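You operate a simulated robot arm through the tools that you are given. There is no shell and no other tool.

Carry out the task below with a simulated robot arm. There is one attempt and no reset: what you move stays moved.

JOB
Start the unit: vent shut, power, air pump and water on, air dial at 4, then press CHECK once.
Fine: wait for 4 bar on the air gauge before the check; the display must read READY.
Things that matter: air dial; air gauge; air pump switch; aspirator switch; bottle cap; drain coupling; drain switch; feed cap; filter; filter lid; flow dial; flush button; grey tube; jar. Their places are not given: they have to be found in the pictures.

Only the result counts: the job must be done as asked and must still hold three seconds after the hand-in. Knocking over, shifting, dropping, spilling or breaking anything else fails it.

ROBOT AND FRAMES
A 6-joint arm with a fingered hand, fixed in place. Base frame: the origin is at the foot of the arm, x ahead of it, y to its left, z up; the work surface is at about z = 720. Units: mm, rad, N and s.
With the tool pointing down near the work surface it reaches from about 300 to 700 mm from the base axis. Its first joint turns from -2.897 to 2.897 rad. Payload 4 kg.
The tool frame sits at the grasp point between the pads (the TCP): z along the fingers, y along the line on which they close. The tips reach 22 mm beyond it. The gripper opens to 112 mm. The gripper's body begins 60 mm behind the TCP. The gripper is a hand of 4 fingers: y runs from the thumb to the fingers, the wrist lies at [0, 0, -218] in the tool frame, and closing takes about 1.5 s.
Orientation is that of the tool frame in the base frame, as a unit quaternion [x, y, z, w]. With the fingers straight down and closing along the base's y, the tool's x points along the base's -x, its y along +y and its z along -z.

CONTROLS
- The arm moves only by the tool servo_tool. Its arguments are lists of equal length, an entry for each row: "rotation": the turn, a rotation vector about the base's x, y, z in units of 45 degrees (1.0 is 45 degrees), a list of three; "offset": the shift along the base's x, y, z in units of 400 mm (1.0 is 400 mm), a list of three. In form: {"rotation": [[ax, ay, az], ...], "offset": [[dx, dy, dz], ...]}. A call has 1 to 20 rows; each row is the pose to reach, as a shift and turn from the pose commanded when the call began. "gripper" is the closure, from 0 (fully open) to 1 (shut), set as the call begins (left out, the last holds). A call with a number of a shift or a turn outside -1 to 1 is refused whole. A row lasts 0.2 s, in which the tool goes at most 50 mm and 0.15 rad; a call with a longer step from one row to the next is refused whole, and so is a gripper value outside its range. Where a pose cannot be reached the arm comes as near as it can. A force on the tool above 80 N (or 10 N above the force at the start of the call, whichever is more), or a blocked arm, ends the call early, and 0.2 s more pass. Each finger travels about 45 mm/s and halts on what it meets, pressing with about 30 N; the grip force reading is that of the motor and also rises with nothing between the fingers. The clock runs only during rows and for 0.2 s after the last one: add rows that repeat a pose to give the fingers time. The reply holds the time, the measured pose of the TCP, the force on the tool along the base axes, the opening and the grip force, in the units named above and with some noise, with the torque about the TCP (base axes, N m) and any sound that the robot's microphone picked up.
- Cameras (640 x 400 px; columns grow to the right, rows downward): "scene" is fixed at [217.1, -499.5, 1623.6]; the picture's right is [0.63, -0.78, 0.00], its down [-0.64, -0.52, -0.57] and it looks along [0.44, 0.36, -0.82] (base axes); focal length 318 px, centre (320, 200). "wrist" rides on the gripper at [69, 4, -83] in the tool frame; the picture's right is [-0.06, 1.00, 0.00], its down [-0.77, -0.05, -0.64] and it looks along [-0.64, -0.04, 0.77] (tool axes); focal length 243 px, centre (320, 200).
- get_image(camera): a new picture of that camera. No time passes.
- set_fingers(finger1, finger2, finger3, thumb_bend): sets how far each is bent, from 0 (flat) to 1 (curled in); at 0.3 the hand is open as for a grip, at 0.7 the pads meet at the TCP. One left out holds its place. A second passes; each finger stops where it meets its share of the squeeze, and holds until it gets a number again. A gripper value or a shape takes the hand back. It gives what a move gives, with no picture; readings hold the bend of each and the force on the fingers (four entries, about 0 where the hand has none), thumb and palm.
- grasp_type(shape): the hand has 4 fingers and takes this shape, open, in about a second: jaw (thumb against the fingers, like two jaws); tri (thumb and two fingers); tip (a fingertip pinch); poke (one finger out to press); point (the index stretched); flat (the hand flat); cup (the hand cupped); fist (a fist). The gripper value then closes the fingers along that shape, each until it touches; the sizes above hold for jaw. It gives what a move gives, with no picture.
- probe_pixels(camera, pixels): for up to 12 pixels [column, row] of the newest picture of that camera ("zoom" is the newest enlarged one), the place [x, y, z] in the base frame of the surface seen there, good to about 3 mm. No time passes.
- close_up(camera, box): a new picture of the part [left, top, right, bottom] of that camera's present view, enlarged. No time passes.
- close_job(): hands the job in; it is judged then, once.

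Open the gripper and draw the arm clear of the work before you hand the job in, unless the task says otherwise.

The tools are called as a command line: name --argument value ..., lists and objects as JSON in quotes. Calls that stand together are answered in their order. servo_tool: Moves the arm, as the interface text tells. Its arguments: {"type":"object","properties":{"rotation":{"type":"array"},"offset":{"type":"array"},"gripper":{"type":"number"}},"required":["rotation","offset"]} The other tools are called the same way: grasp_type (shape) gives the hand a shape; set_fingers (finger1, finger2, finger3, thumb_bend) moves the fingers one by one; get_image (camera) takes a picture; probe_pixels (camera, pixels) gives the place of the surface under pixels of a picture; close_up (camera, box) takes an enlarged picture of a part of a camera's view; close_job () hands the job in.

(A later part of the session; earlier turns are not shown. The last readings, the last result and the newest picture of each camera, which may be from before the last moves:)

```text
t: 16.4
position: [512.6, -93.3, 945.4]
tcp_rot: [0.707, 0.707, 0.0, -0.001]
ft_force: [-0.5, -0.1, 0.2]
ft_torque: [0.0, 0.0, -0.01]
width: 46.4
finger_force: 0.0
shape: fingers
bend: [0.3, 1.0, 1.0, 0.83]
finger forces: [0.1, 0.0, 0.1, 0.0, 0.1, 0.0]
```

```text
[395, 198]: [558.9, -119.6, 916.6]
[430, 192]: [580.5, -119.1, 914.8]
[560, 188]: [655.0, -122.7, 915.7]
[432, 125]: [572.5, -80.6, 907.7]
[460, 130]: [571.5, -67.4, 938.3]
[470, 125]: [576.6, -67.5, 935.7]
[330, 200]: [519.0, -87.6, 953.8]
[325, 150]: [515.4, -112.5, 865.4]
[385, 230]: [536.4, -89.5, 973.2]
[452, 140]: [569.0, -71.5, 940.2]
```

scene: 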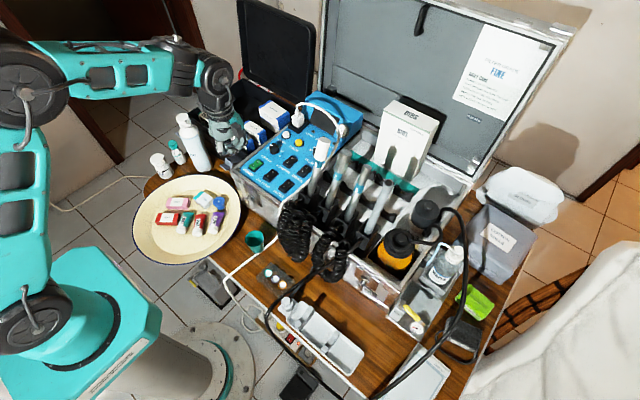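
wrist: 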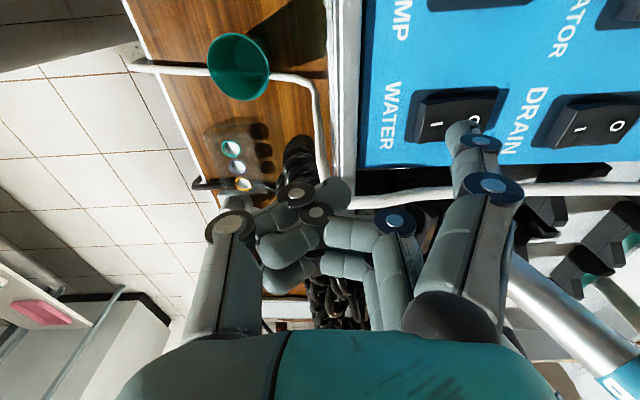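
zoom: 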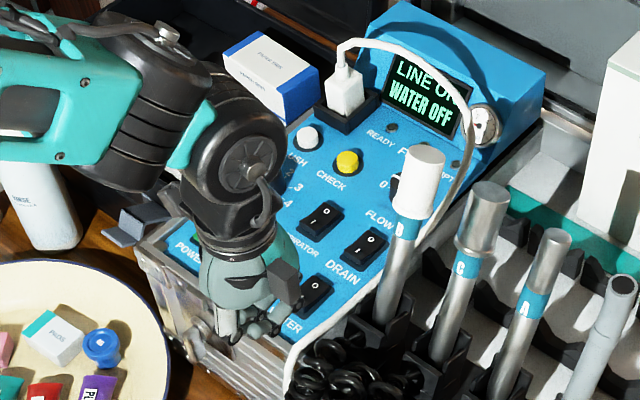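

The cable (y≈-120, z≈916) stays clear of the finger. I press WATER.

servo_tool --rotation '[[0, 0, 0], [0, 0, 0], [0, 0, 0], [0, 0, 0], [0, 0, 0], [0, 0, 0]]' --offset '[[0.0, -0.005, -0.02], [0.0, -0.0075, -0.03], [0.0, -0.0075, -0.0375], [0.0, -0.0075, -0.045], [0.0, -0.0075, -0.055], [0.0, -0.0075, -0.055]]'

close_up --camera "scene" --box '[230, 90, 350, 220]'

close_up --camera "wrist" --box '[340, 20, 560, 240]'

```text
t: 17.8
position: [512.5, -97.2, 925.1]
tcp_rot: [0.707, 0.707, 0.0, 0.0]
ft_force: [-1.5, -0.2, 4.2]
ft_torque: [0.06, -0.2, -0.03]
width: 46.0
finger_force: 2.2
shape: fingers
bend: [0.3, 1.0, 1.0, 0.83]
finger forces: [3.7, 0.0, 0.0, 0.0, 0.1, 0.1]
```

```text
3.08 times, centred on (290, 155) of scene
```

zoom: 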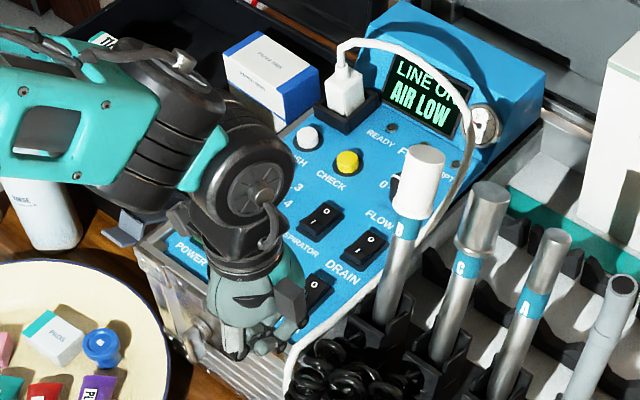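

```text
1.82 times, centred on (450, 130) of wrist
```

zoom: 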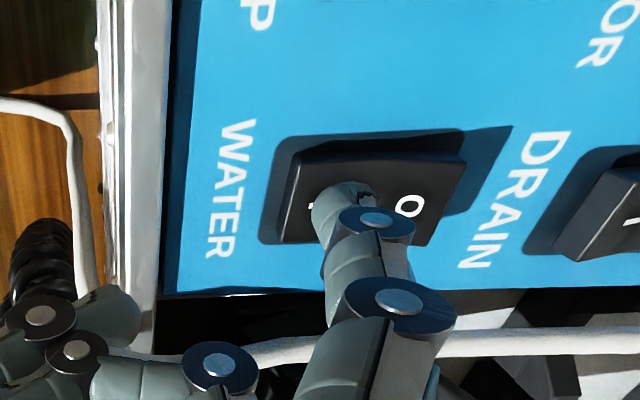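

WATER is on; the display now reads AIR LOW. I lift clear, then try the tip pinch shape for the air dial.

servo_tool --rotation '[[0, 0, 0], [0, 0, 0], [0, 0, 0.15], [0, 0, 0.3], [0, 0, 0.45], [0, 0, 0.6], [0, 0, 0.75], [0, 0, 0.9], [0, 0, 1.0], [0, 0, 1.0]]' --offset '[[0, 0, 0.08], [0, 0.03, 0.16], [0.02, 0.08, 0.25], [0.05, 0.13, 0.32], [0.08, 0.18, 0.36], [0.1, 0.23, 0.36], [0.12, 0.28, 0.36], [0.14, 0.32, 0.36], [0.16, 0.34, 0.36], [0.16, 0.34, 0.36]]'

grasp_type --shape "tip"

get_image --camera "wrist"

get_image --camera "scene"

```text
t: 20.0
position: [578.5, 35.9, 1069.1]
tcp_rot: [0.382, 0.924, 0.0, 0.0]
ft_force: [-0.6, 0.3, -0.6]
ft_torque: [0.01, -0.01, -0.01]
width: 46.1
finger_force: 0.0
shape: fingers
bend: [0.3, 1.0, 1.0, 0.83]
finger forces: [0.0, 0.0, 0.0, 0.0, 0.0, 0.1]
```

```text
t: 20.9
position: [578.2, 36.6, 1068.8]
tcp_rot: [0.382, 0.924, 0.0, 0.0]
ft_force: [-0.4, -0.8, -0.4]
ft_torque: [-0.02, 0.02, -0.01]
width: 112.0
finger_force: 0.1
shape: tip
bend: [0.03, 0.3, 0.03, 0.3]
finger forces: [0.0, 0.0, 0.0, 0.1, 0.1, 0.0]
```

```text
taken
```

wrist: 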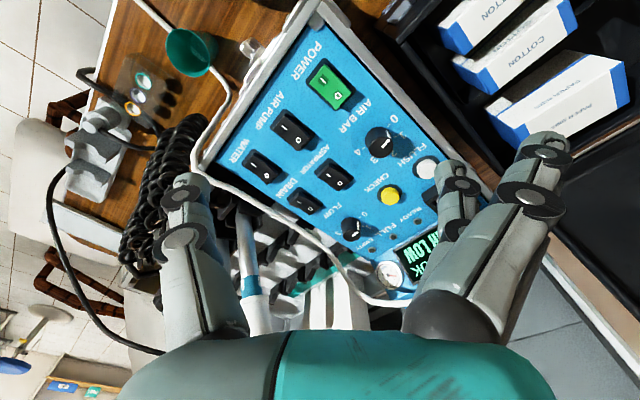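

```text
taken
```

scene: 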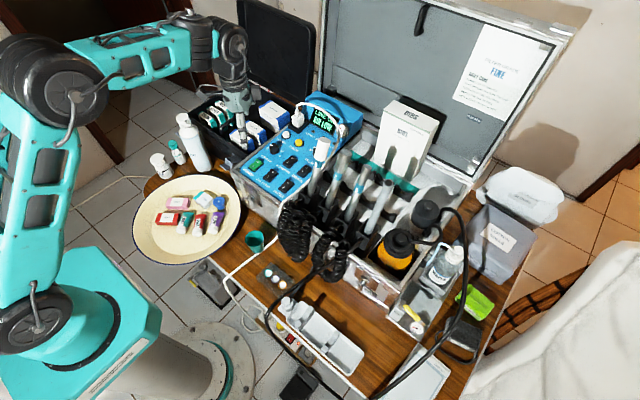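

The tip shape opposes the middle finger and thumb at x=0 of the tool. I enlarge the display, dial and gauge in the wrist view.

close_up --camera "wrist" --box '[300, 50, 470, 300]'

close_up --camera "wrist" --box '[345, 100, 425, 170]'

probe_pixels --camera "zoom" --pixels '[[370, 165], [375, 145], [265, 345], [210, 345], [200, 330], [300, 245], [340, 265], [240, 260], [330, 210], [290, 350]]'

```text
1.60 times, centred on (385, 175) of wrist
```

zoom: 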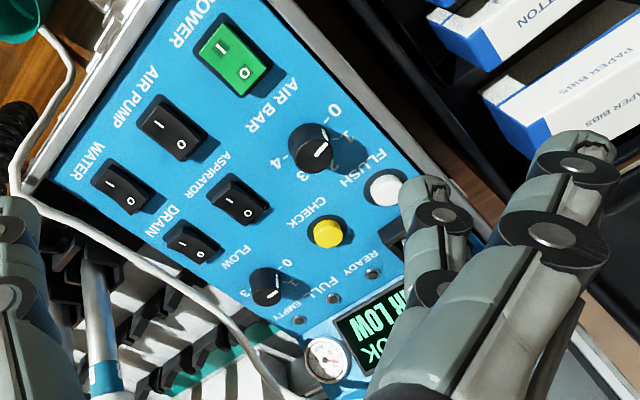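

```text
5.71 times, centred on (385, 135) of wrist
```

zoom: 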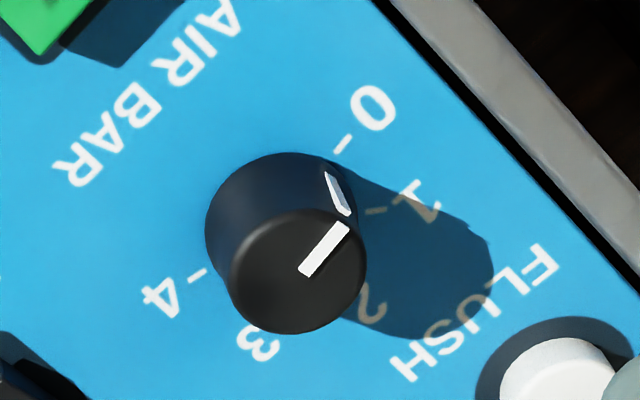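

```text
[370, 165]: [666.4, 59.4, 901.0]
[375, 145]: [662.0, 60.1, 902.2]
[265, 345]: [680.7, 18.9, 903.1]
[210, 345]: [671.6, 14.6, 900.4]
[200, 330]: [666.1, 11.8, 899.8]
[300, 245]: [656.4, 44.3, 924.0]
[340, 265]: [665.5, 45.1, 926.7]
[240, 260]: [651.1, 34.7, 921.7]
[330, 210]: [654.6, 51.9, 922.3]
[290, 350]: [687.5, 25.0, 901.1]
```

The dial points at 0; display says LINE OK / AIR LOW. I probe tick marks precisely to get the knob centre and the angle to 4.

probe_pixels --camera "zoom" --pixels '[[343, 143], [335, 152], [350, 135], [197, 273], [205, 268], [188, 278], [375, 211], [384, 210], [262, 323], [370, 290], [215, 210], [300, 160]]'

```text
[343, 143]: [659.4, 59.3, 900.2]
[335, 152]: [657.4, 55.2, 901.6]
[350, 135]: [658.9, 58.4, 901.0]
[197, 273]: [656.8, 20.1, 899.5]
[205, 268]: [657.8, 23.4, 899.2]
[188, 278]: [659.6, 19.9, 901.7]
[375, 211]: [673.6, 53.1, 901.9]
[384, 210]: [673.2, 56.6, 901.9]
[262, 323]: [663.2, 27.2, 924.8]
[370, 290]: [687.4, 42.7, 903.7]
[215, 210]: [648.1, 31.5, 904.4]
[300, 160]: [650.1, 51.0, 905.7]
```

The ticks give knob centre ≈(658,39.5), 45° per unit, so 180° clockwise from 0 to 4. I check how low the splayed fingers hang so they don't press FLUSH or CHECK.

probe_pixels --camera "wrist" --pixels '[[440, 165], [455, 165], [465, 185], [430, 195], [460, 230], [540, 140], [555, 150], [530, 195], [180, 180], [195, 190], [176, 240]]'

close_up --camera "wrist" --box '[380, 110, 600, 340]'

```text
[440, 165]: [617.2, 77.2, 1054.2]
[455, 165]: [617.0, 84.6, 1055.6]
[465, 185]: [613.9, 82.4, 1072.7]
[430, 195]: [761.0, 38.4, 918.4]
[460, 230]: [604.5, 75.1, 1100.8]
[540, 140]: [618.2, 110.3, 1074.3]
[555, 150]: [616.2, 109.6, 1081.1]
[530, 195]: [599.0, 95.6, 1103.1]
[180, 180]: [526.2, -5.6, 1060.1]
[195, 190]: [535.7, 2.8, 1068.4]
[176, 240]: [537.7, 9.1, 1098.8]
```

```text
1.74 times, centred on (490, 225) of wrist
```

zoom: 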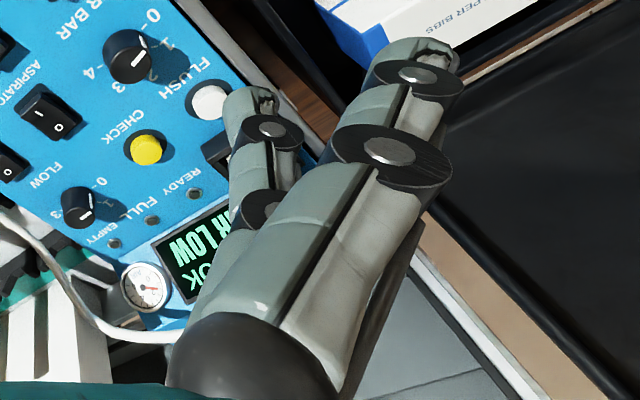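

The splayed fingertips would hang at TCP height about 80 mm out, so I instead curl fingers 1 and 3 and pinch with finger 2 and thumb, partly closed.

set_fingers --finger1 1.0 --finger2 0.45 --finger3 1.0 --thumb_bend 0.45

get_image --camera "wrist"

close_up --camera "wrist" --box '[150, 100, 550, 340]'

```text
t: 21.9
position: [579.0, 37.4, 1068.6]
tcp_rot: [0.382, 0.924, 0.0, 0.0]
ft_force: [-0.3, 0.5, -0.1]
ft_torque: [0.02, 0.02, 0.04]
width: 40.2
finger_force: 0.1
shape: fingers
bend: [1.0, 0.45, 1.0, 0.45]
finger forces: [0.0, 0.0, 0.0, 0.0, 0.1, 0.1]
```

```text
taken
```

wrist: 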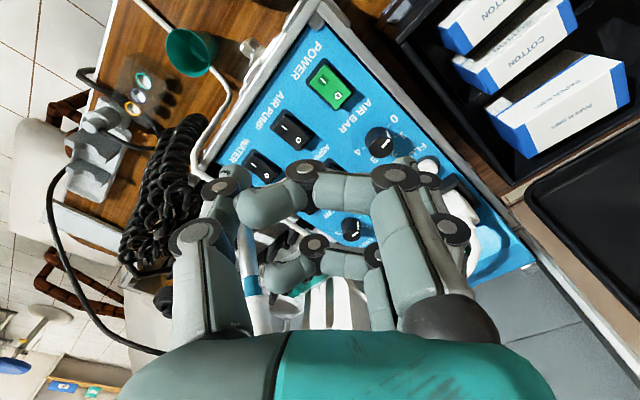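

```text
1.60 times, centred on (350, 220) of wrist
```

zoom: 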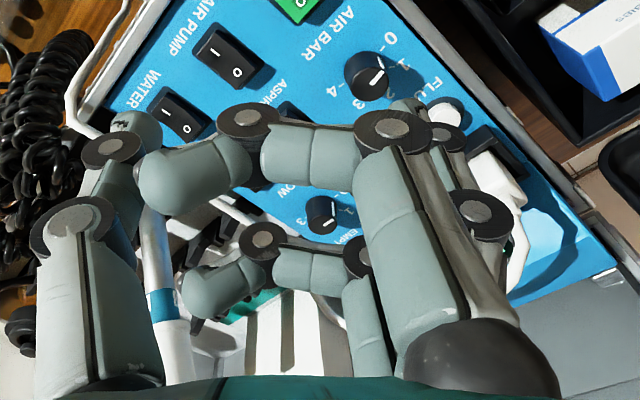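

Opening is 40 mm between thumb and finger 2. I open slightly and turn toward yaw +90° while moving over the dial, so the full 180° clockwise turn can be done in one grip.

set_fingers --finger2 0.41 --thumb_bend 0.41

servo_tool --rotation '[[0, 0, 0.16], [0, 0, 0.33], [0, 0, 0.5], [0, 0, 0.66], [0, 0, 0.83], [0, 0, 1.0]]' --offset '[[0.033, 0.001, 0], [0.066, 0.002, 0], [0.1, 0.003, 0], [0.13, 0.004, 0], [0.165, 0.005, 0], [0.1975, 0.006, 0]]'

servo_tool --rotation '[[0, 0, 0.16], [0, 0, 0.33], [0, 0, 0.5], [0, 0, 0.66], [0, 0, 0.83], [0, 0, 1.0]]' --offset '[[0, 0, 0], [0, 0, 0], [0, 0, 0], [0, 0, 0], [0, 0, 0], [0, 0, 0]]'

get_image --camera "scene"

```text
t: 22.9
position: [578.1, 36.7, 1067.6]
tcp_rot: [0.382, 0.924, -0.001, 0.0]
ft_force: [0.1, 0.9, 0.3]
ft_torque: [-0.03, 0.02, 0.03]
width: 42.3
finger_force: 0.1
shape: fingers
bend: [1.0, 0.41, 1.0, 0.41]
finger forces: [0.0, 0.0, 0.1, 0.1, 0.1, 0.0]
```

```text
t: 24.3
position: [656.9, 39.9, 1069.0]
tcp_rot: [-0.001, 1.0, 0.001, 0.0]
ft_force: [0.0, 0.3, -0.1]
ft_torque: [0.0, -0.02, -0.01]
width: 42.2
finger_force: 0.1
shape: fingers
bend: [1.0, 0.41, 1.0, 0.41]
finger forces: [0.0, 0.1, 0.0, 0.0, 0.0, 0.0]
```

```text
t: 25.7
position: [656.7, 40.4, 1068.7]
tcp_rot: [-0.384, 0.923, 0.001, 0.0]
ft_force: [-0.4, -0.7, -0.3]
ft_torque: [-0.01, 0.0, -0.01]
width: 42.2
finger_force: 0.0
shape: fingers
bend: [1.0, 0.41, 1.0, 0.41]
finger forces: [0.0, 0.0, 0.0, 0.0, 0.0, 0.1]
```

```text
taken
```

scene: 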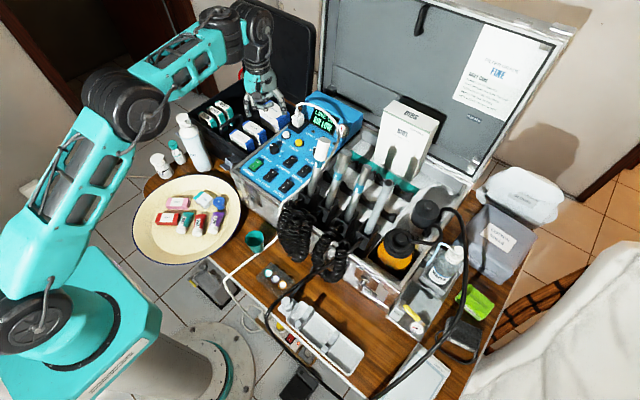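

Yaw is now +45°. I complete the turn to +90°, narrow the pinch to 0.5, and check clearances.

servo_tool --rotation '[[0, 0, 0.16], [0, 0, 0.33], [0, 0, 0.5], [0, 0, 0.66], [0, 0, 0.83], [0, 0, 1.0], [0, 0, 1.0]]' --offset '[[0.001, 0, 0], [0.002, 0, -0.02], [0.002, 0, -0.04], [0.002, 0, -0.06], [0.002, 0, -0.08], [0.002, 0, -0.1], [0.002, 0, -0.1]]'

set_fingers --finger2 0.5 --thumb_bend 0.5

get_image --camera "wrist"

close_up --camera "wrist" --box '[180, 100, 500, 320]'

close_up --camera "scene" --box '[220, 40, 360, 200]'

```text
t: 27.3
position: [664.5, 55.3, 1031.0]
tcp_rot: [-0.706, 0.708, 0.019, 0.011]
ft_force: [0.7, -0.3, -0.1]
ft_torque: [0.01, -0.01, 0.01]
width: 42.5
finger_force: 0.0
shape: fingers
bend: [1.0, 0.41, 1.0, 0.41]
finger forces: [0.0, 0.1, 0.1, 0.1, 0.1, 0.0]
out of reach, approached as far as the arm can: row 6, 7
```

```text
t: 28.3
position: [664.4, 53.8, 1032.2]
tcp_rot: [-0.705, 0.709, 0.018, 0.011]
ft_force: [0.2, 0.4, 0.1]
ft_torque: [0.0, 0.04, -0.02]
width: 37.7
finger_force: 0.0
shape: fingers
bend: [1.0, 0.5, 1.0, 0.5]
finger forces: [0.1, 0.0, 0.0, 0.0, 0.0, 0.1]
```

```text
taken
```

wrist: 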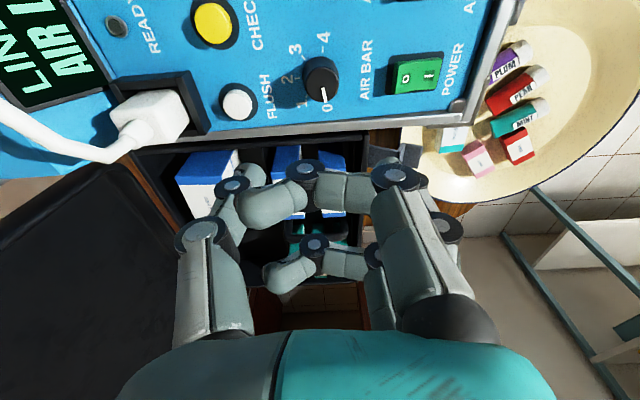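

```text
1.82 times, centred on (340, 210) of wrist
```

zoom: 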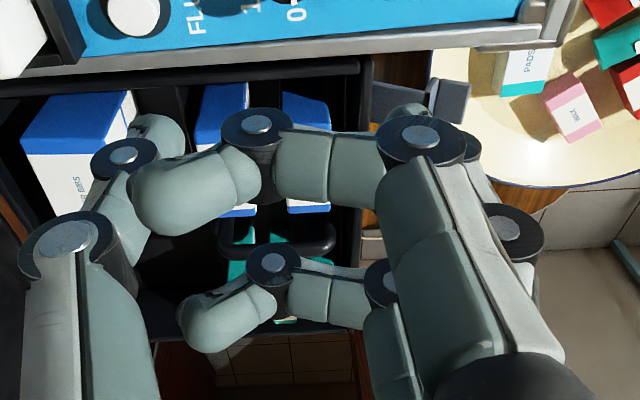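

```text
2.50 times, centred on (290, 120) of scene
```

zoom: 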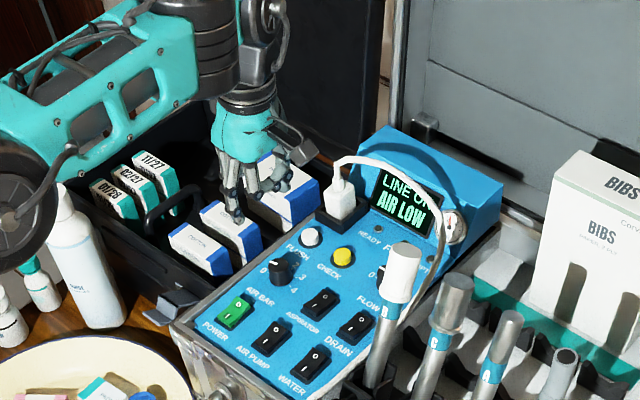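

Yaw +90° exceeds the wrist's limit, so I'll start from +45°. First I check how low the curled fingers sit relative to the TCP.

probe_pixels --camera "wrist" --pixels '[[302, 172], [315, 165], [280, 200], [255, 200], [340, 185], [395, 170], [385, 190], [250, 170], [232, 188], [410, 150], [300, 160], [318, 185]]'

```text
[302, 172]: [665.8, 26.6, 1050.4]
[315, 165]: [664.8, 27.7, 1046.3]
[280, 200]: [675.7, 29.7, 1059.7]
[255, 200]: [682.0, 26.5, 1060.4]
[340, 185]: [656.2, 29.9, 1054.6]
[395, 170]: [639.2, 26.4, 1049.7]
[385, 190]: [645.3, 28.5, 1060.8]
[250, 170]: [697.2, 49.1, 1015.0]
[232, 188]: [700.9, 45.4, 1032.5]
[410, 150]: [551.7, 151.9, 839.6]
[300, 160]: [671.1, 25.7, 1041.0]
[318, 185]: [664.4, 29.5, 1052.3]
```

Curled fingers stay ≥8 mm above the TCP, which clears the knob top when the TCP is at z≈927. I turn back to +45° and check the pose.

servo_tool --rotation '[[0, 0, -0.16], [0, 0, -0.33], [0, 0, -0.5], [0, 0, -0.66], [0, 0, -0.83], [0, 0, -1.0], [0, 0, -1.0]]' --offset '[[0, 0, 0], [0, 0, 0], [0, 0, 0], [0, 0, 0], [0, 0, 0], [0, 0, 0], [0, 0, 0]]'

get_image --camera "wrist"

close_up --camera "scene" --box '[220, 40, 360, 200]'

```text
t: 29.9
position: [657.5, 41.0, 1028.6]
tcp_rot: [-0.382, 0.924, 0.0, 0.001]
ft_force: [-0.4, -0.2, 0.6]
ft_torque: [-0.03, -0.01, -0.01]
width: 37.6
finger_force: 0.1
shape: fingers
bend: [1.0, 0.5, 1.0, 0.5]
finger forces: [0.0, 0.0, 0.1, 0.1, 0.0, 0.1]
```

```text
taken
```

wrist: 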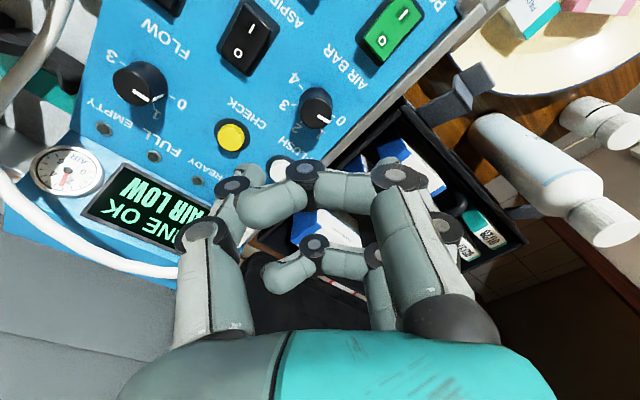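

```text
2.50 times, centred on (290, 120) of scene
```

zoom: 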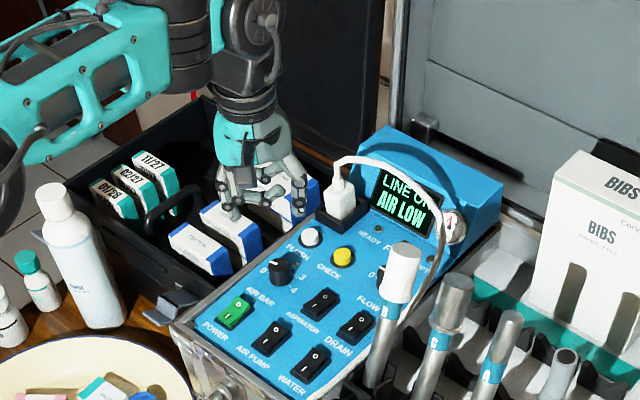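

The point under the TCP at knob height projects near wrist (320,115), and the knob top appears around (316,105). I probe to fix the offset.

close_up --camera "wrist" --box '[270, 60, 370, 160]'

probe_pixels --camera "zoom" --pixels '[[320, 200], [300, 180], [340, 180], [320, 225], [280, 200], [360, 200], [320, 250], [300, 260], [240, 190], [320, 160]]'

```text
4.00 times, centred on (320, 110) of wrist
```

zoom: 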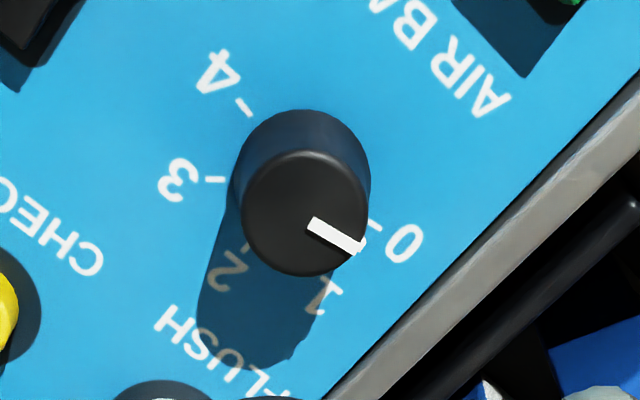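

```text
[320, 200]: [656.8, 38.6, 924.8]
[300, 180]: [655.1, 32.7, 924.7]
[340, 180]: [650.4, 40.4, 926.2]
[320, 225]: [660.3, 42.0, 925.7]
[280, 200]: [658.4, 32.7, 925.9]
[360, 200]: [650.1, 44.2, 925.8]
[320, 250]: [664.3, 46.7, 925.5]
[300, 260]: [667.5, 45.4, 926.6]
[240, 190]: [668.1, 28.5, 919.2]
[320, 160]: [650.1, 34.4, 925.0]
```

Knob centre is about (659,38.5) with radius ≈12 mm. I descend to z≈927 around it with the pinch open.

servo_tool --rotation '[[0, 0, 0], [0, 0, 0], [0, 0, 0], [0, 0, 0], [0, 0, 0], [0, 0, 0], [0, 0, 0], [0, 0, 0]]' --offset '[[0.003, -0.005, -0.06], [0.003, -0.005, -0.12], [0.003, -0.005, -0.17], [0.003, -0.005, -0.2], [0.003, -0.005, -0.225], [0.003, -0.005, -0.24], [0.003, -0.005, -0.25], [0.003, -0.005, -0.25]]'

get_image --camera "wrist"

close_up --camera "wrist" --box '[200, 80, 440, 260]'

close_up --camera "scene" --box '[240, 60, 340, 180]'

```text
t: 31.7
position: [657.9, 38.6, 929.6]
tcp_rot: [-0.382, 0.924, 0.0, 0.002]
ft_force: [-1.2, -1.8, 8.4]
ft_torque: [-0.21, -0.18, -0.08]
width: 37.6
finger_force: 3.6
shape: fingers
bend: [1.0, 0.5, 1.0, 0.5]
finger forces: [0.1, 0.0, 0.0, 0.0, 7.2, 0.0]
```

```text
taken
```

wrist: 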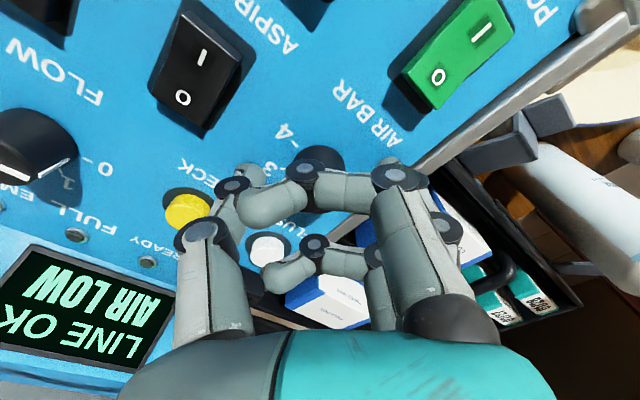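

```text
2.22 times, centred on (320, 170) of wrist
```

zoom: 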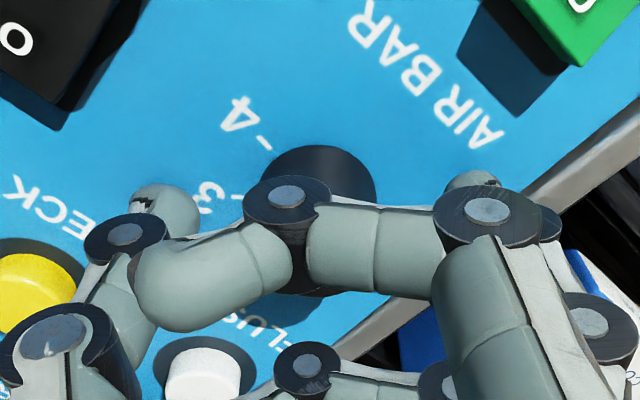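

```text
3.33 times, centred on (290, 120) of scene
```

zoom: 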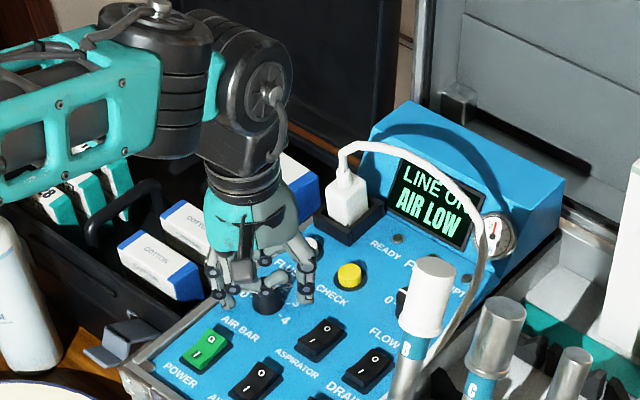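

The thumb tip touches the panel (7 N), so I raise 5 mm and then close finger 2 and thumb on the knob.

servo_tool --rotation '[[0, 0, 0], [0, 0, 0]]' --offset '[[0, 0, 0.0125], [0, 0, 0.0125]]'

set_fingers --finger2 0.72 --thumb_bend 0.72

close_up --camera "wrist" --box '[200, 80, 440, 260]'

close_up --camera "scene" --box '[240, 60, 340, 180]'

```text
t: 32.3
position: [658.7, 40.4, 932.9]
tcp_rot: [-0.383, 0.924, 0.0, -0.001]
ft_force: [-0.4, -0.3, -0.2]
ft_torque: [-0.01, -0.03, -0.03]
width: 37.9
finger_force: 0.1
shape: fingers
bend: [1.0, 0.5, 1.0, 0.5]
finger forces: [0.1, 0.0, 0.0, 0.0, 0.1, 0.0]
```

```text
t: 33.3
position: [658.7, 40.5, 934.3]
tcp_rot: [-0.383, 0.924, 0.0, 0.001]
ft_force: [4.0, -3.8, -4.3]
ft_torque: [-0.07, -0.08, 0.0]
width: 32.3
finger_force: 7.9
shape: fingers
bend: [1.0, 0.66, 1.0, 0.65]
finger forces: [0.1, 5.3, 0.0, 0.0, 10.5, 0.1]
```

```text
2.22 times, centred on (320, 170) of wrist
```

zoom: 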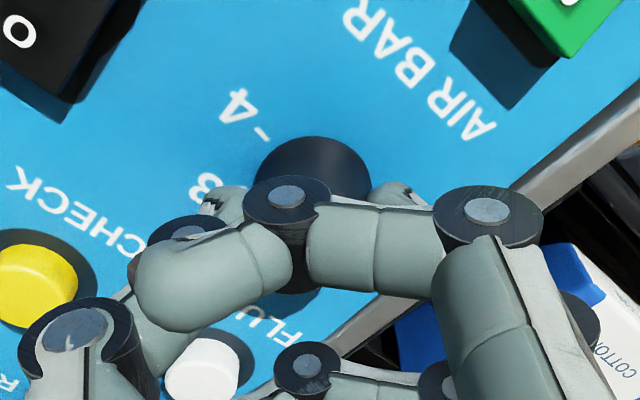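

```text
3.33 times, centred on (290, 120) of scene
```

zoom: 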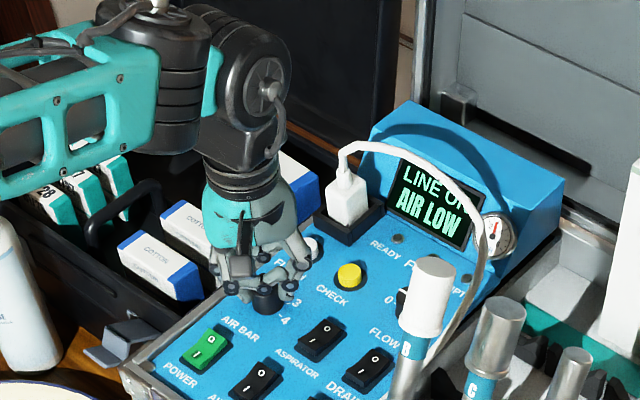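

Both fingers hold the knob (5 N and 10 N). I rotate 45° clockwise about the knob axis and check that it follows.

servo_tool --rotation '[[0, 0, -0.14], [0, 0, -0.28], [0, 0, -0.42], [0, 0, -0.56], [0, 0, -0.7], [0, 0, -0.85], [0, 0, -1.0], [0, 0, -1.0]]' --offset '[[0, 0, 0], [0, 0, 0], [0, 0, 0], [0, 0, 0], [0, 0, 0], [0, 0, 0], [0, 0, 0], [0, 0, 0]]'

close_up --camera "wrist" --box '[200, 80, 440, 260]'

close_up --camera "scene" --box '[240, 60, 340, 180]'

```text
t: 35.1
position: [658.5, 40.1, 933.1]
tcp_rot: [0.0, 1.0, 0.0, 0.0]
ft_force: [4.3, -0.2, -4.7]
ft_torque: [0.06, -0.05, -0.01]
width: 32.1
finger_force: 7.5
shape: fingers
bend: [1.0, 0.66, 1.0, 0.66]
finger forces: [0.0, 7.1, 0.1, 0.0, 7.5, 0.0]
```

```text
2.22 times, centred on (320, 170) of wrist
```

zoom: 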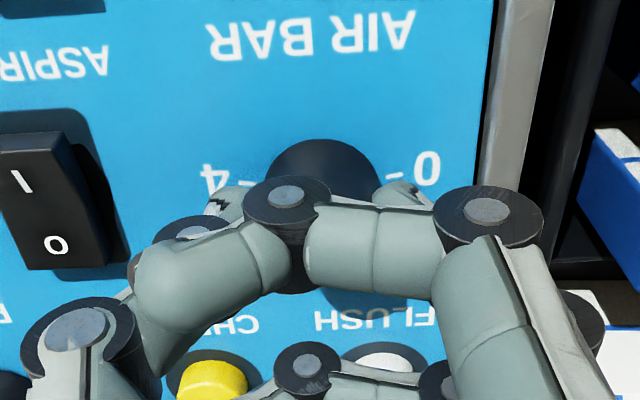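

```text
3.33 times, centred on (290, 120) of scene
```

zoom: 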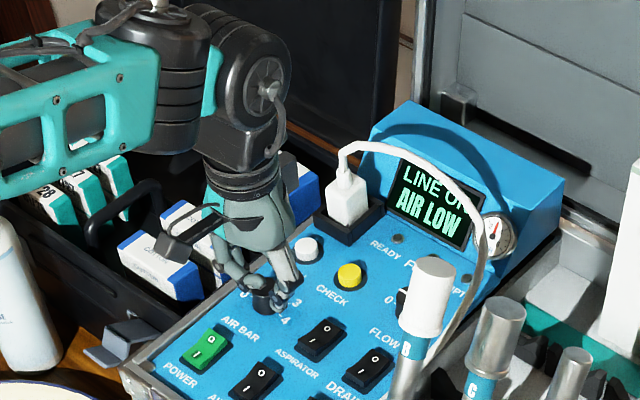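

The pointer is hidden by the curled index; I check the air gauge and water gauge.

close_up --camera "scene" --box '[300, 90, 350, 140]'

close_up --camera "scene" --box '[395, 290, 455, 340]'

get_image --camera "wrist"

```text
8.00 times, centred on (325, 115) of scene
```

zoom: 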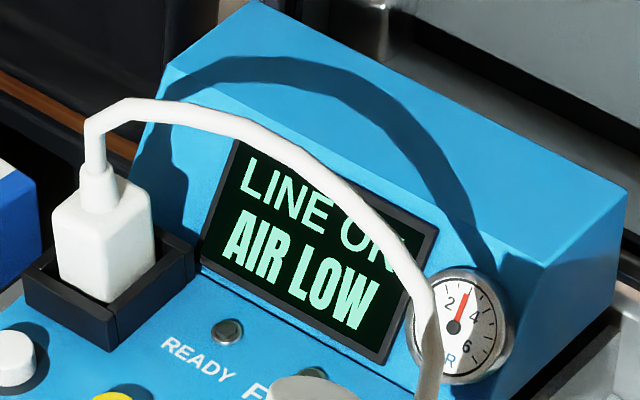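

```text
8.00 times, centred on (425, 315) of scene
```

zoom: 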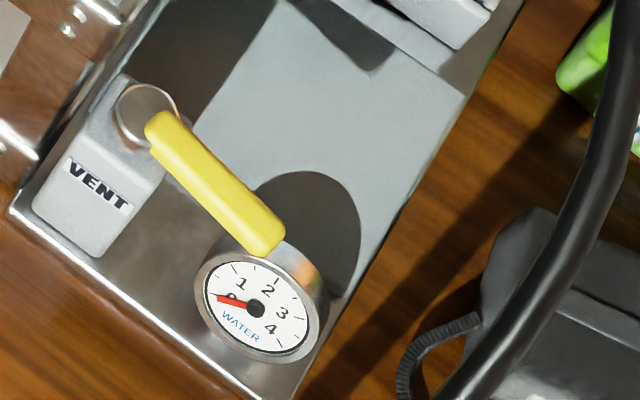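

```text
taken
```

wrist: 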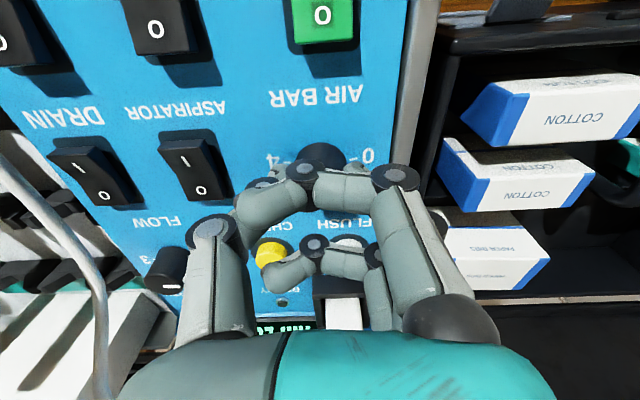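

The air gauge has climbed to about 3 while the water gauge stays at 0. I continue turning the dial clockwise.

servo_tool --rotation '[[0, 0, -0.14], [0, 0, -0.28], [0, 0, -0.42], [0, 0, -0.56], [0, 0, -0.7], [0, 0, -0.85], [0, 0, -1.0], [0, 0, -1.0]]' --offset '[[0, 0, 0], [0, 0, 0], [0, 0, 0], [0, 0, 0], [0, 0, 0], [0, 0, 0], [0, 0, 0], [0, 0, 0]]'

close_up --camera "wrist" --box '[200, 80, 440, 260]'

close_up --camera "scene" --box '[260, 90, 350, 170]'

```text
t: 36.9
position: [657.8, 38.7, 933.1]
tcp_rot: [0.383, 0.924, 0.0, 0.0]
ft_force: [-2.1, 2.8, -4.8]
ft_torque: [0.13, 0.03, -0.02]
width: 31.7
finger_force: 7.7
shape: fingers
bend: [1.0, 0.65, 1.0, 0.66]
finger forces: [0.0, 7.8, 0.1, 0.1, 6.9, 0.0]
```

```text
2.22 times, centred on (320, 170) of wrist
```

zoom: 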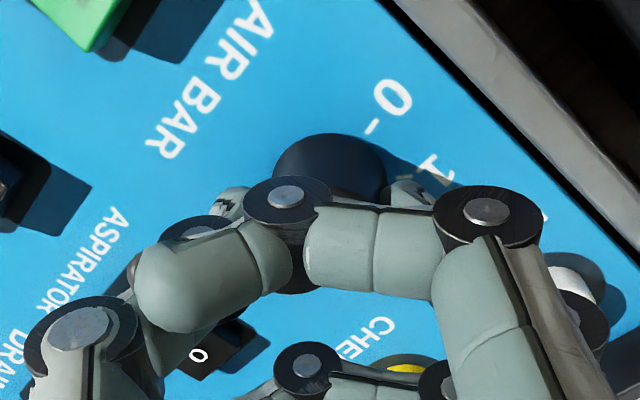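

```text
5.00 times, centred on (305, 130) of scene
```

zoom: 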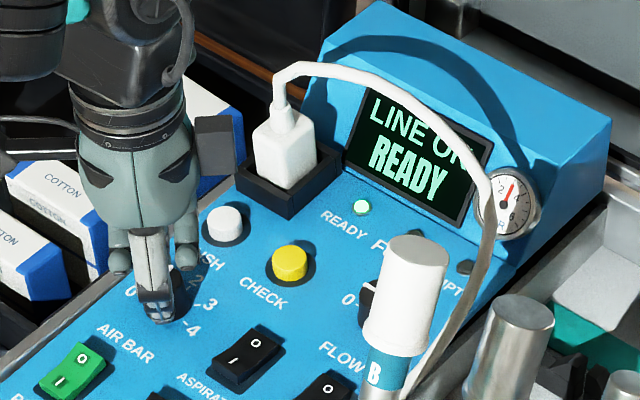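

The display now shows READY with the green lamp. I keep turning the dial to position 4, then check the pointer.

servo_tool --rotation '[[0, 0, -0.14], [0, 0, -0.28], [0, 0, -0.42], [0, 0, -0.56], [0, 0, -0.7], [0, 0, -0.85], [0, 0, -1.0], [0, 0, -1.0]]' --offset '[[0, 0, 0], [0, 0, 0], [0, 0, 0], [0, 0, 0], [0, 0, 0], [0, 0, 0], [0, 0, 0], [0, 0, 0]]'

close_up --camera "wrist" --box '[200, 80, 440, 260]'

close_up --camera "scene" --box '[260, 90, 350, 170]'

```text
t: 38.7
position: [659.6, 39.7, 934.5]
tcp_rot: [0.708, 0.707, 0.0, 0.001]
ft_force: [-2.9, 7.7, -4.9]
ft_torque: [0.14, -0.03, 0.0]
width: 31.9
finger_force: 7.7
shape: fingers
bend: [1.0, 0.66, 1.0, 0.66]
finger forces: [0.1, 6.6, 0.0, 0.1, 9.0, 0.1]
```

```text
2.22 times, centred on (320, 170) of wrist
```

zoom: 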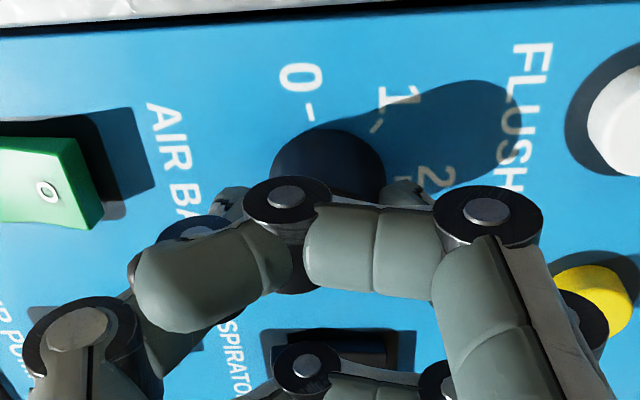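

```text
5.00 times, centred on (305, 130) of scene
```

zoom: 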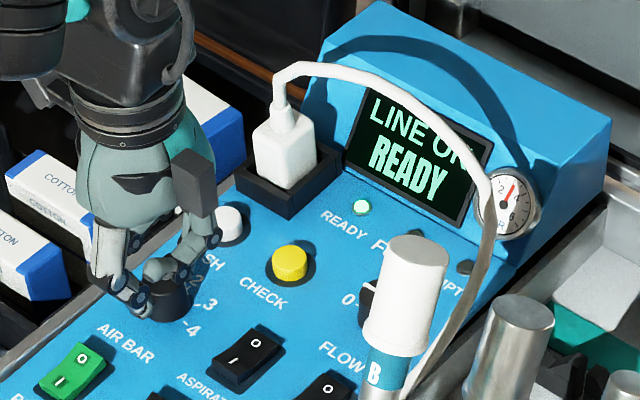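

The pointer has left 0 as intended. One more 45° brings it to 4.

servo_tool --rotation '[[0, 0, -0.14], [0, 0, -0.28], [0, 0, -0.42], [0, 0, -0.56], [0, 0, -0.7], [0, 0, -0.85], [0, 0, -1.0], [0, 0, -1.0]]' --offset '[[0, 0, 0], [0, 0, 0], [0, 0, 0], [0, 0, 0], [0, 0, 0], [0, 0, 0], [0, 0, 0], [0, 0, 0]]'

close_up --camera "wrist" --box '[200, 80, 440, 260]'

close_up --camera "scene" --box '[260, 90, 350, 170]'

```text
t: 40.5
position: [657.8, 39.7, 933.9]
tcp_rot: [0.924, 0.382, 0.0, 0.001]
ft_force: [5.4, 8.5, -0.2]
ft_torque: [0.17, -0.13, -0.01]
width: 31.6
finger_force: 8.0
shape: fingers
bend: [1.0, 0.66, 1.0, 0.66]
finger forces: [0.1, 7.0, 0.0, 0.0, 9.6, 0.0]
```

```text
2.22 times, centred on (320, 170) of wrist
```

zoom: 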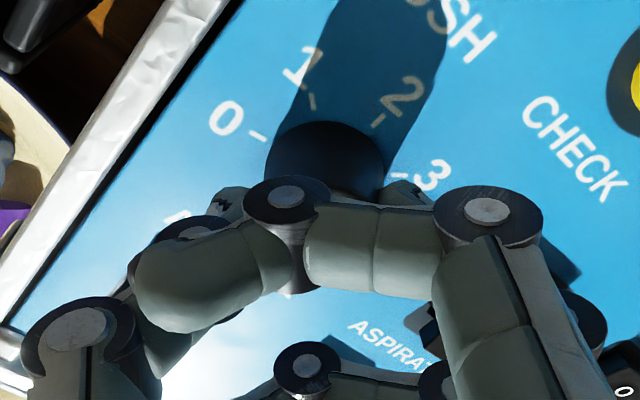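

```text
5.00 times, centred on (305, 130) of scene
```

zoom: 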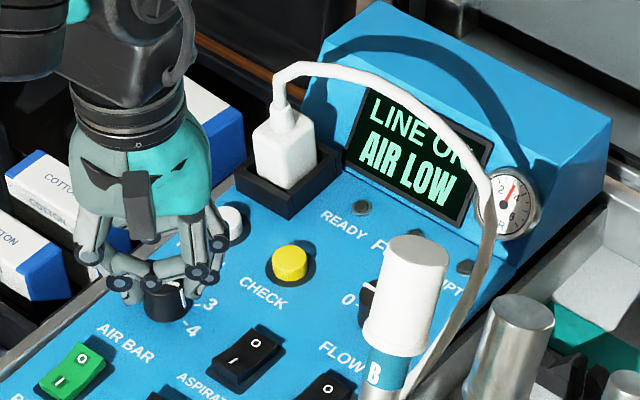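

Display now says AIR LOW for the higher setting; the air gauge seems near 3. I release the knob, rise, and inspect dial and gauges.

set_fingers --finger2 0.5 --thumb_bend 0.5

servo_tool --rotation '[[0, 0, 0], [0, 0, 0], [0, 0, 0], [0, 0, 0], [0, 0, 0], [0, 0, 0]]' --offset '[[0, 0, 0.02], [0, 0, 0.06], [0, 0, 0.12], [0, 0, 0.2], [0, 0, 0.28], [0, 0, 0.28]]'

get_image --camera "wrist"

close_up --camera "scene" --box '[300, 90, 350, 140]'

close_up --camera "scene" --box '[395, 290, 455, 340]'

close_up --camera "scene" --box '[265, 120, 325, 170]'

```text
t: 41.5
position: [658.6, 38.4, 934.2]
tcp_rot: [0.924, 0.382, 0.0, 0.001]
ft_force: [0.3, -0.4, 0.7]
ft_torque: [0.0, 0.02, 0.0]
width: 37.9
finger_force: 0.0
shape: fingers
bend: [1.0, 0.5, 1.0, 0.5]
finger forces: [0.0, 0.0, 0.0, 0.0, 0.1, 0.1]
```

```text
t: 42.9
position: [658.9, 42.2, 1046.0]
tcp_rot: [0.924, 0.382, 0.0, 0.0]
ft_force: [0.0, 0.5, -0.9]
ft_torque: [0.01, 0.02, 0.03]
width: 37.8
finger_force: 0.1
shape: fingers
bend: [1.0, 0.5, 1.0, 0.5]
finger forces: [0.0, 0.0, 0.1, 0.0, 0.1, 0.0]
```

```text
taken
```

wrist: 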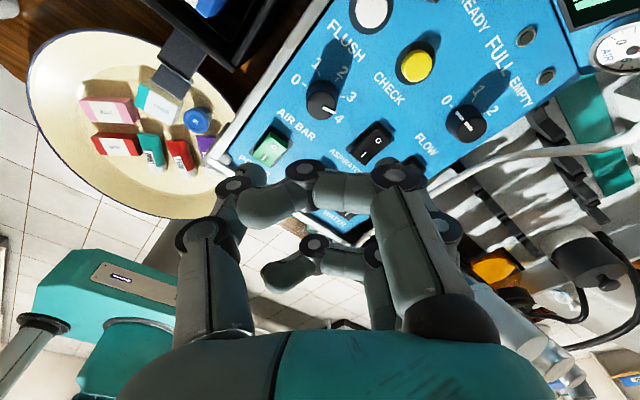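

```text
8.00 times, centred on (325, 115) of scene
```

zoom: 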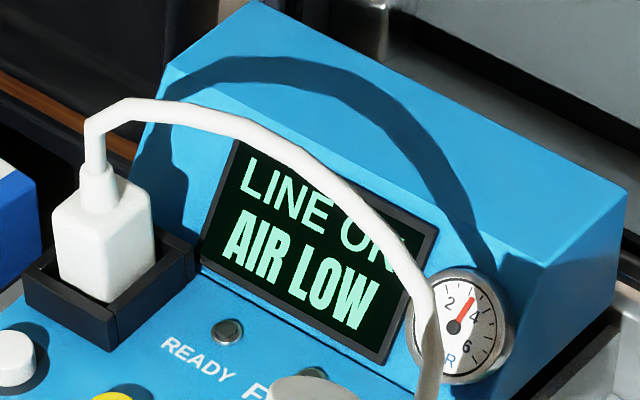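

```text
8.00 times, centred on (425, 315) of scene
```

zoom: 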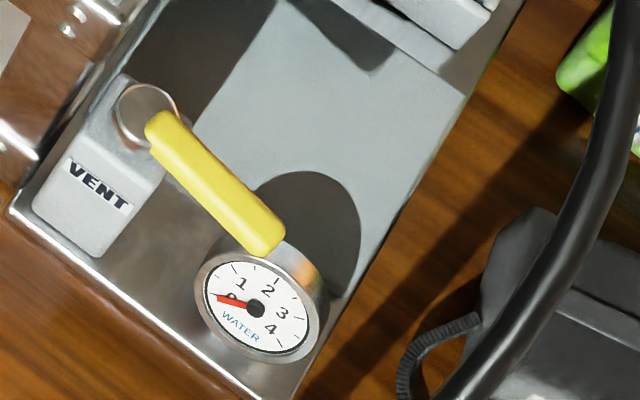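

```text
8.00 times, centred on (295, 145) of scene
```

zoom: 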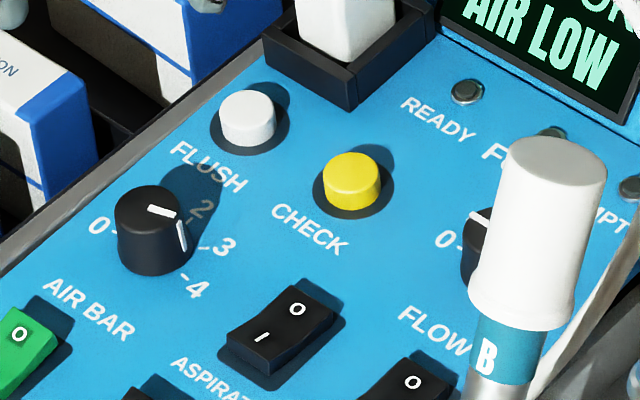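

The dial's pointer looks slightly short of 4. I enlarge it in the wrist view and measure.

close_up --camera "wrist" --box '[270, 50, 370, 140]'

probe_pixels --camera "zoom" --pixels '[[330, 225], [375, 238], [350, 230], [385, 215], [145, 180], [400, 300], [300, 200], [380, 190], [270, 250], [330, 290], [325, 170]]'

```text
4.44 times, centred on (320, 95) of wrist
```

zoom: 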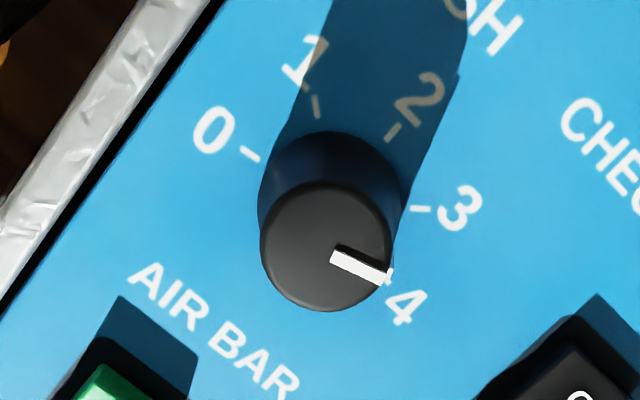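

```text
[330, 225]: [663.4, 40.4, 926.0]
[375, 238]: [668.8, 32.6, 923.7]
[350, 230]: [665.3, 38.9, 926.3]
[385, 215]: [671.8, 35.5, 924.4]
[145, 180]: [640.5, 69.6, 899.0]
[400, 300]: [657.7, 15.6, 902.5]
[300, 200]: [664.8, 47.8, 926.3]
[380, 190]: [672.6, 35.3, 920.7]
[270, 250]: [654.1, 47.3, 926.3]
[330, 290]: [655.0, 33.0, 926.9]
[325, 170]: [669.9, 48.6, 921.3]
```

Computing the tick rays shows 50° per unit (200° total) and the pointer at about 3.4, so roughly 30° more is needed. I turn the hand back 36°, descend to the same height, and regrip.

servo_tool --rotation '[[0, 0, 0.15], [0, 0, 0.3], [0, 0, 0.45], [0, 0, 0.6], [0, 0, 0.8], [0, 0, 0.8], [0, 0, 0.8], [0, 0, 0.8], [0, 0, 0.8]]' --offset '[[0, 0, 0], [0, 0, -0.04], [0, 0, -0.09], [0, 0, -0.14], [0, 0, -0.19], [0, 0, -0.23], [0, 0, -0.26], [0, 0, -0.28], [0, 0, -0.28]]'

set_fingers --finger2 0.72 --thumb_bend 0.72

close_up --camera "scene" --box '[300, 90, 350, 140]'

close_up --camera "scene" --box '[265, 120, 325, 170]'

```text
refused: row 5 steps farther than a row can; nothing moved
```

```text
t: 43.9
position: [659.7, 40.7, 1044.9]
tcp_rot: [0.924, 0.383, 0.0, -0.001]
ft_force: [1.2, -0.7, -0.3]
ft_torque: [-0.03, -0.01, 0.01]
width: 30.3
finger_force: 0.1
shape: fingers
bend: [1.0, 0.71, 1.0, 0.71]
finger forces: [0.0, 0.0, 0.0, 0.0, 0.0, 0.0]
```

```text
8.00 times, centred on (325, 115) of scene
```

zoom: 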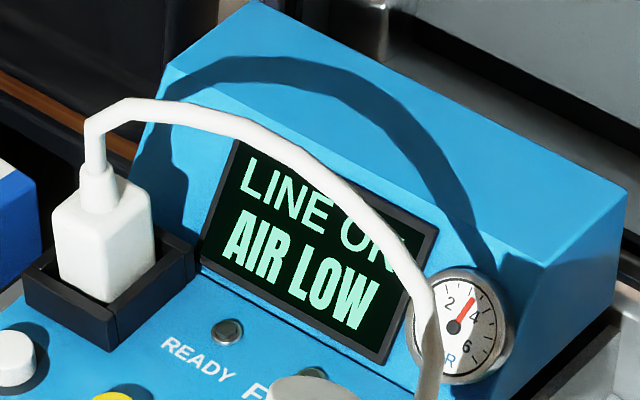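

```text
8.00 times, centred on (295, 145) of scene
```

zoom: 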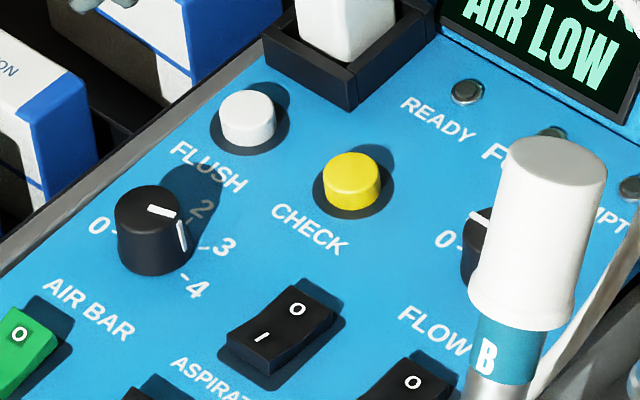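

The move was refused for a too-large step and the fingers closed in free air; no harm. The air gauge is slowly rising. I reopen and repeat with smaller turn steps.

set_fingers --finger2 0.5 --thumb_bend 0.5

servo_tool --rotation '[[0, 0, 0.16], [0, 0, 0.32], [0, 0, 0.48], [0, 0, 0.64], [0, 0, 0.8], [0, 0, 0.8], [0, 0, 0.8], [0, 0, 0.8], [0, 0, 0.8]]' --offset '[[0, 0, 0], [0, 0, -0.04], [0, 0, -0.09], [0, 0, -0.14], [0, 0, -0.19], [0, 0, -0.23], [0, 0, -0.26], [0, 0, -0.28], [0, 0, -0.28]]'

get_image --camera "wrist"

```text
t: 44.9
position: [659.2, 39.8, 1045.4]
tcp_rot: [0.924, 0.383, 0.0, 0.0]
ft_force: [-0.9, -1.4, 0.3]
ft_torque: [0.0, 0.02, 0.03]
width: 37.9
finger_force: 0.1
shape: fingers
bend: [1.0, 0.5, 1.0, 0.5]
finger forces: [0.1, 0.0, 0.0, 0.1, 0.0, 0.0]
```

```text
t: 46.9
position: [658.1, 37.9, 933.9]
tcp_rot: [0.76, 0.65, 0.0, 0.0]
ft_force: [-0.2, -0.4, -0.3]
ft_torque: [0.02, 0.01, -0.02]
width: 37.3
finger_force: 0.0
shape: fingers
bend: [1.0, 0.5, 1.0, 0.5]
finger forces: [0.0, 0.0, 0.1, 0.0, 0.0, 0.1]
```

```text
taken
```

wrist: 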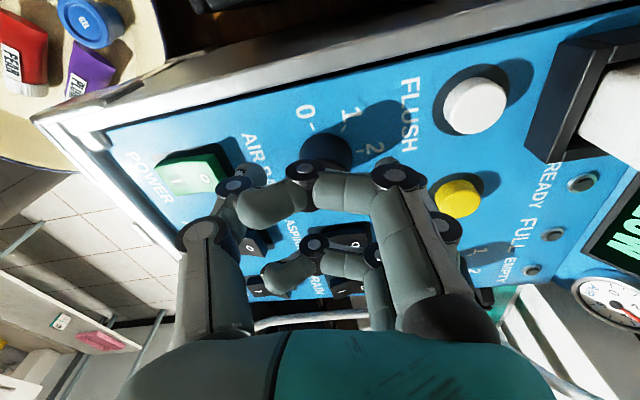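

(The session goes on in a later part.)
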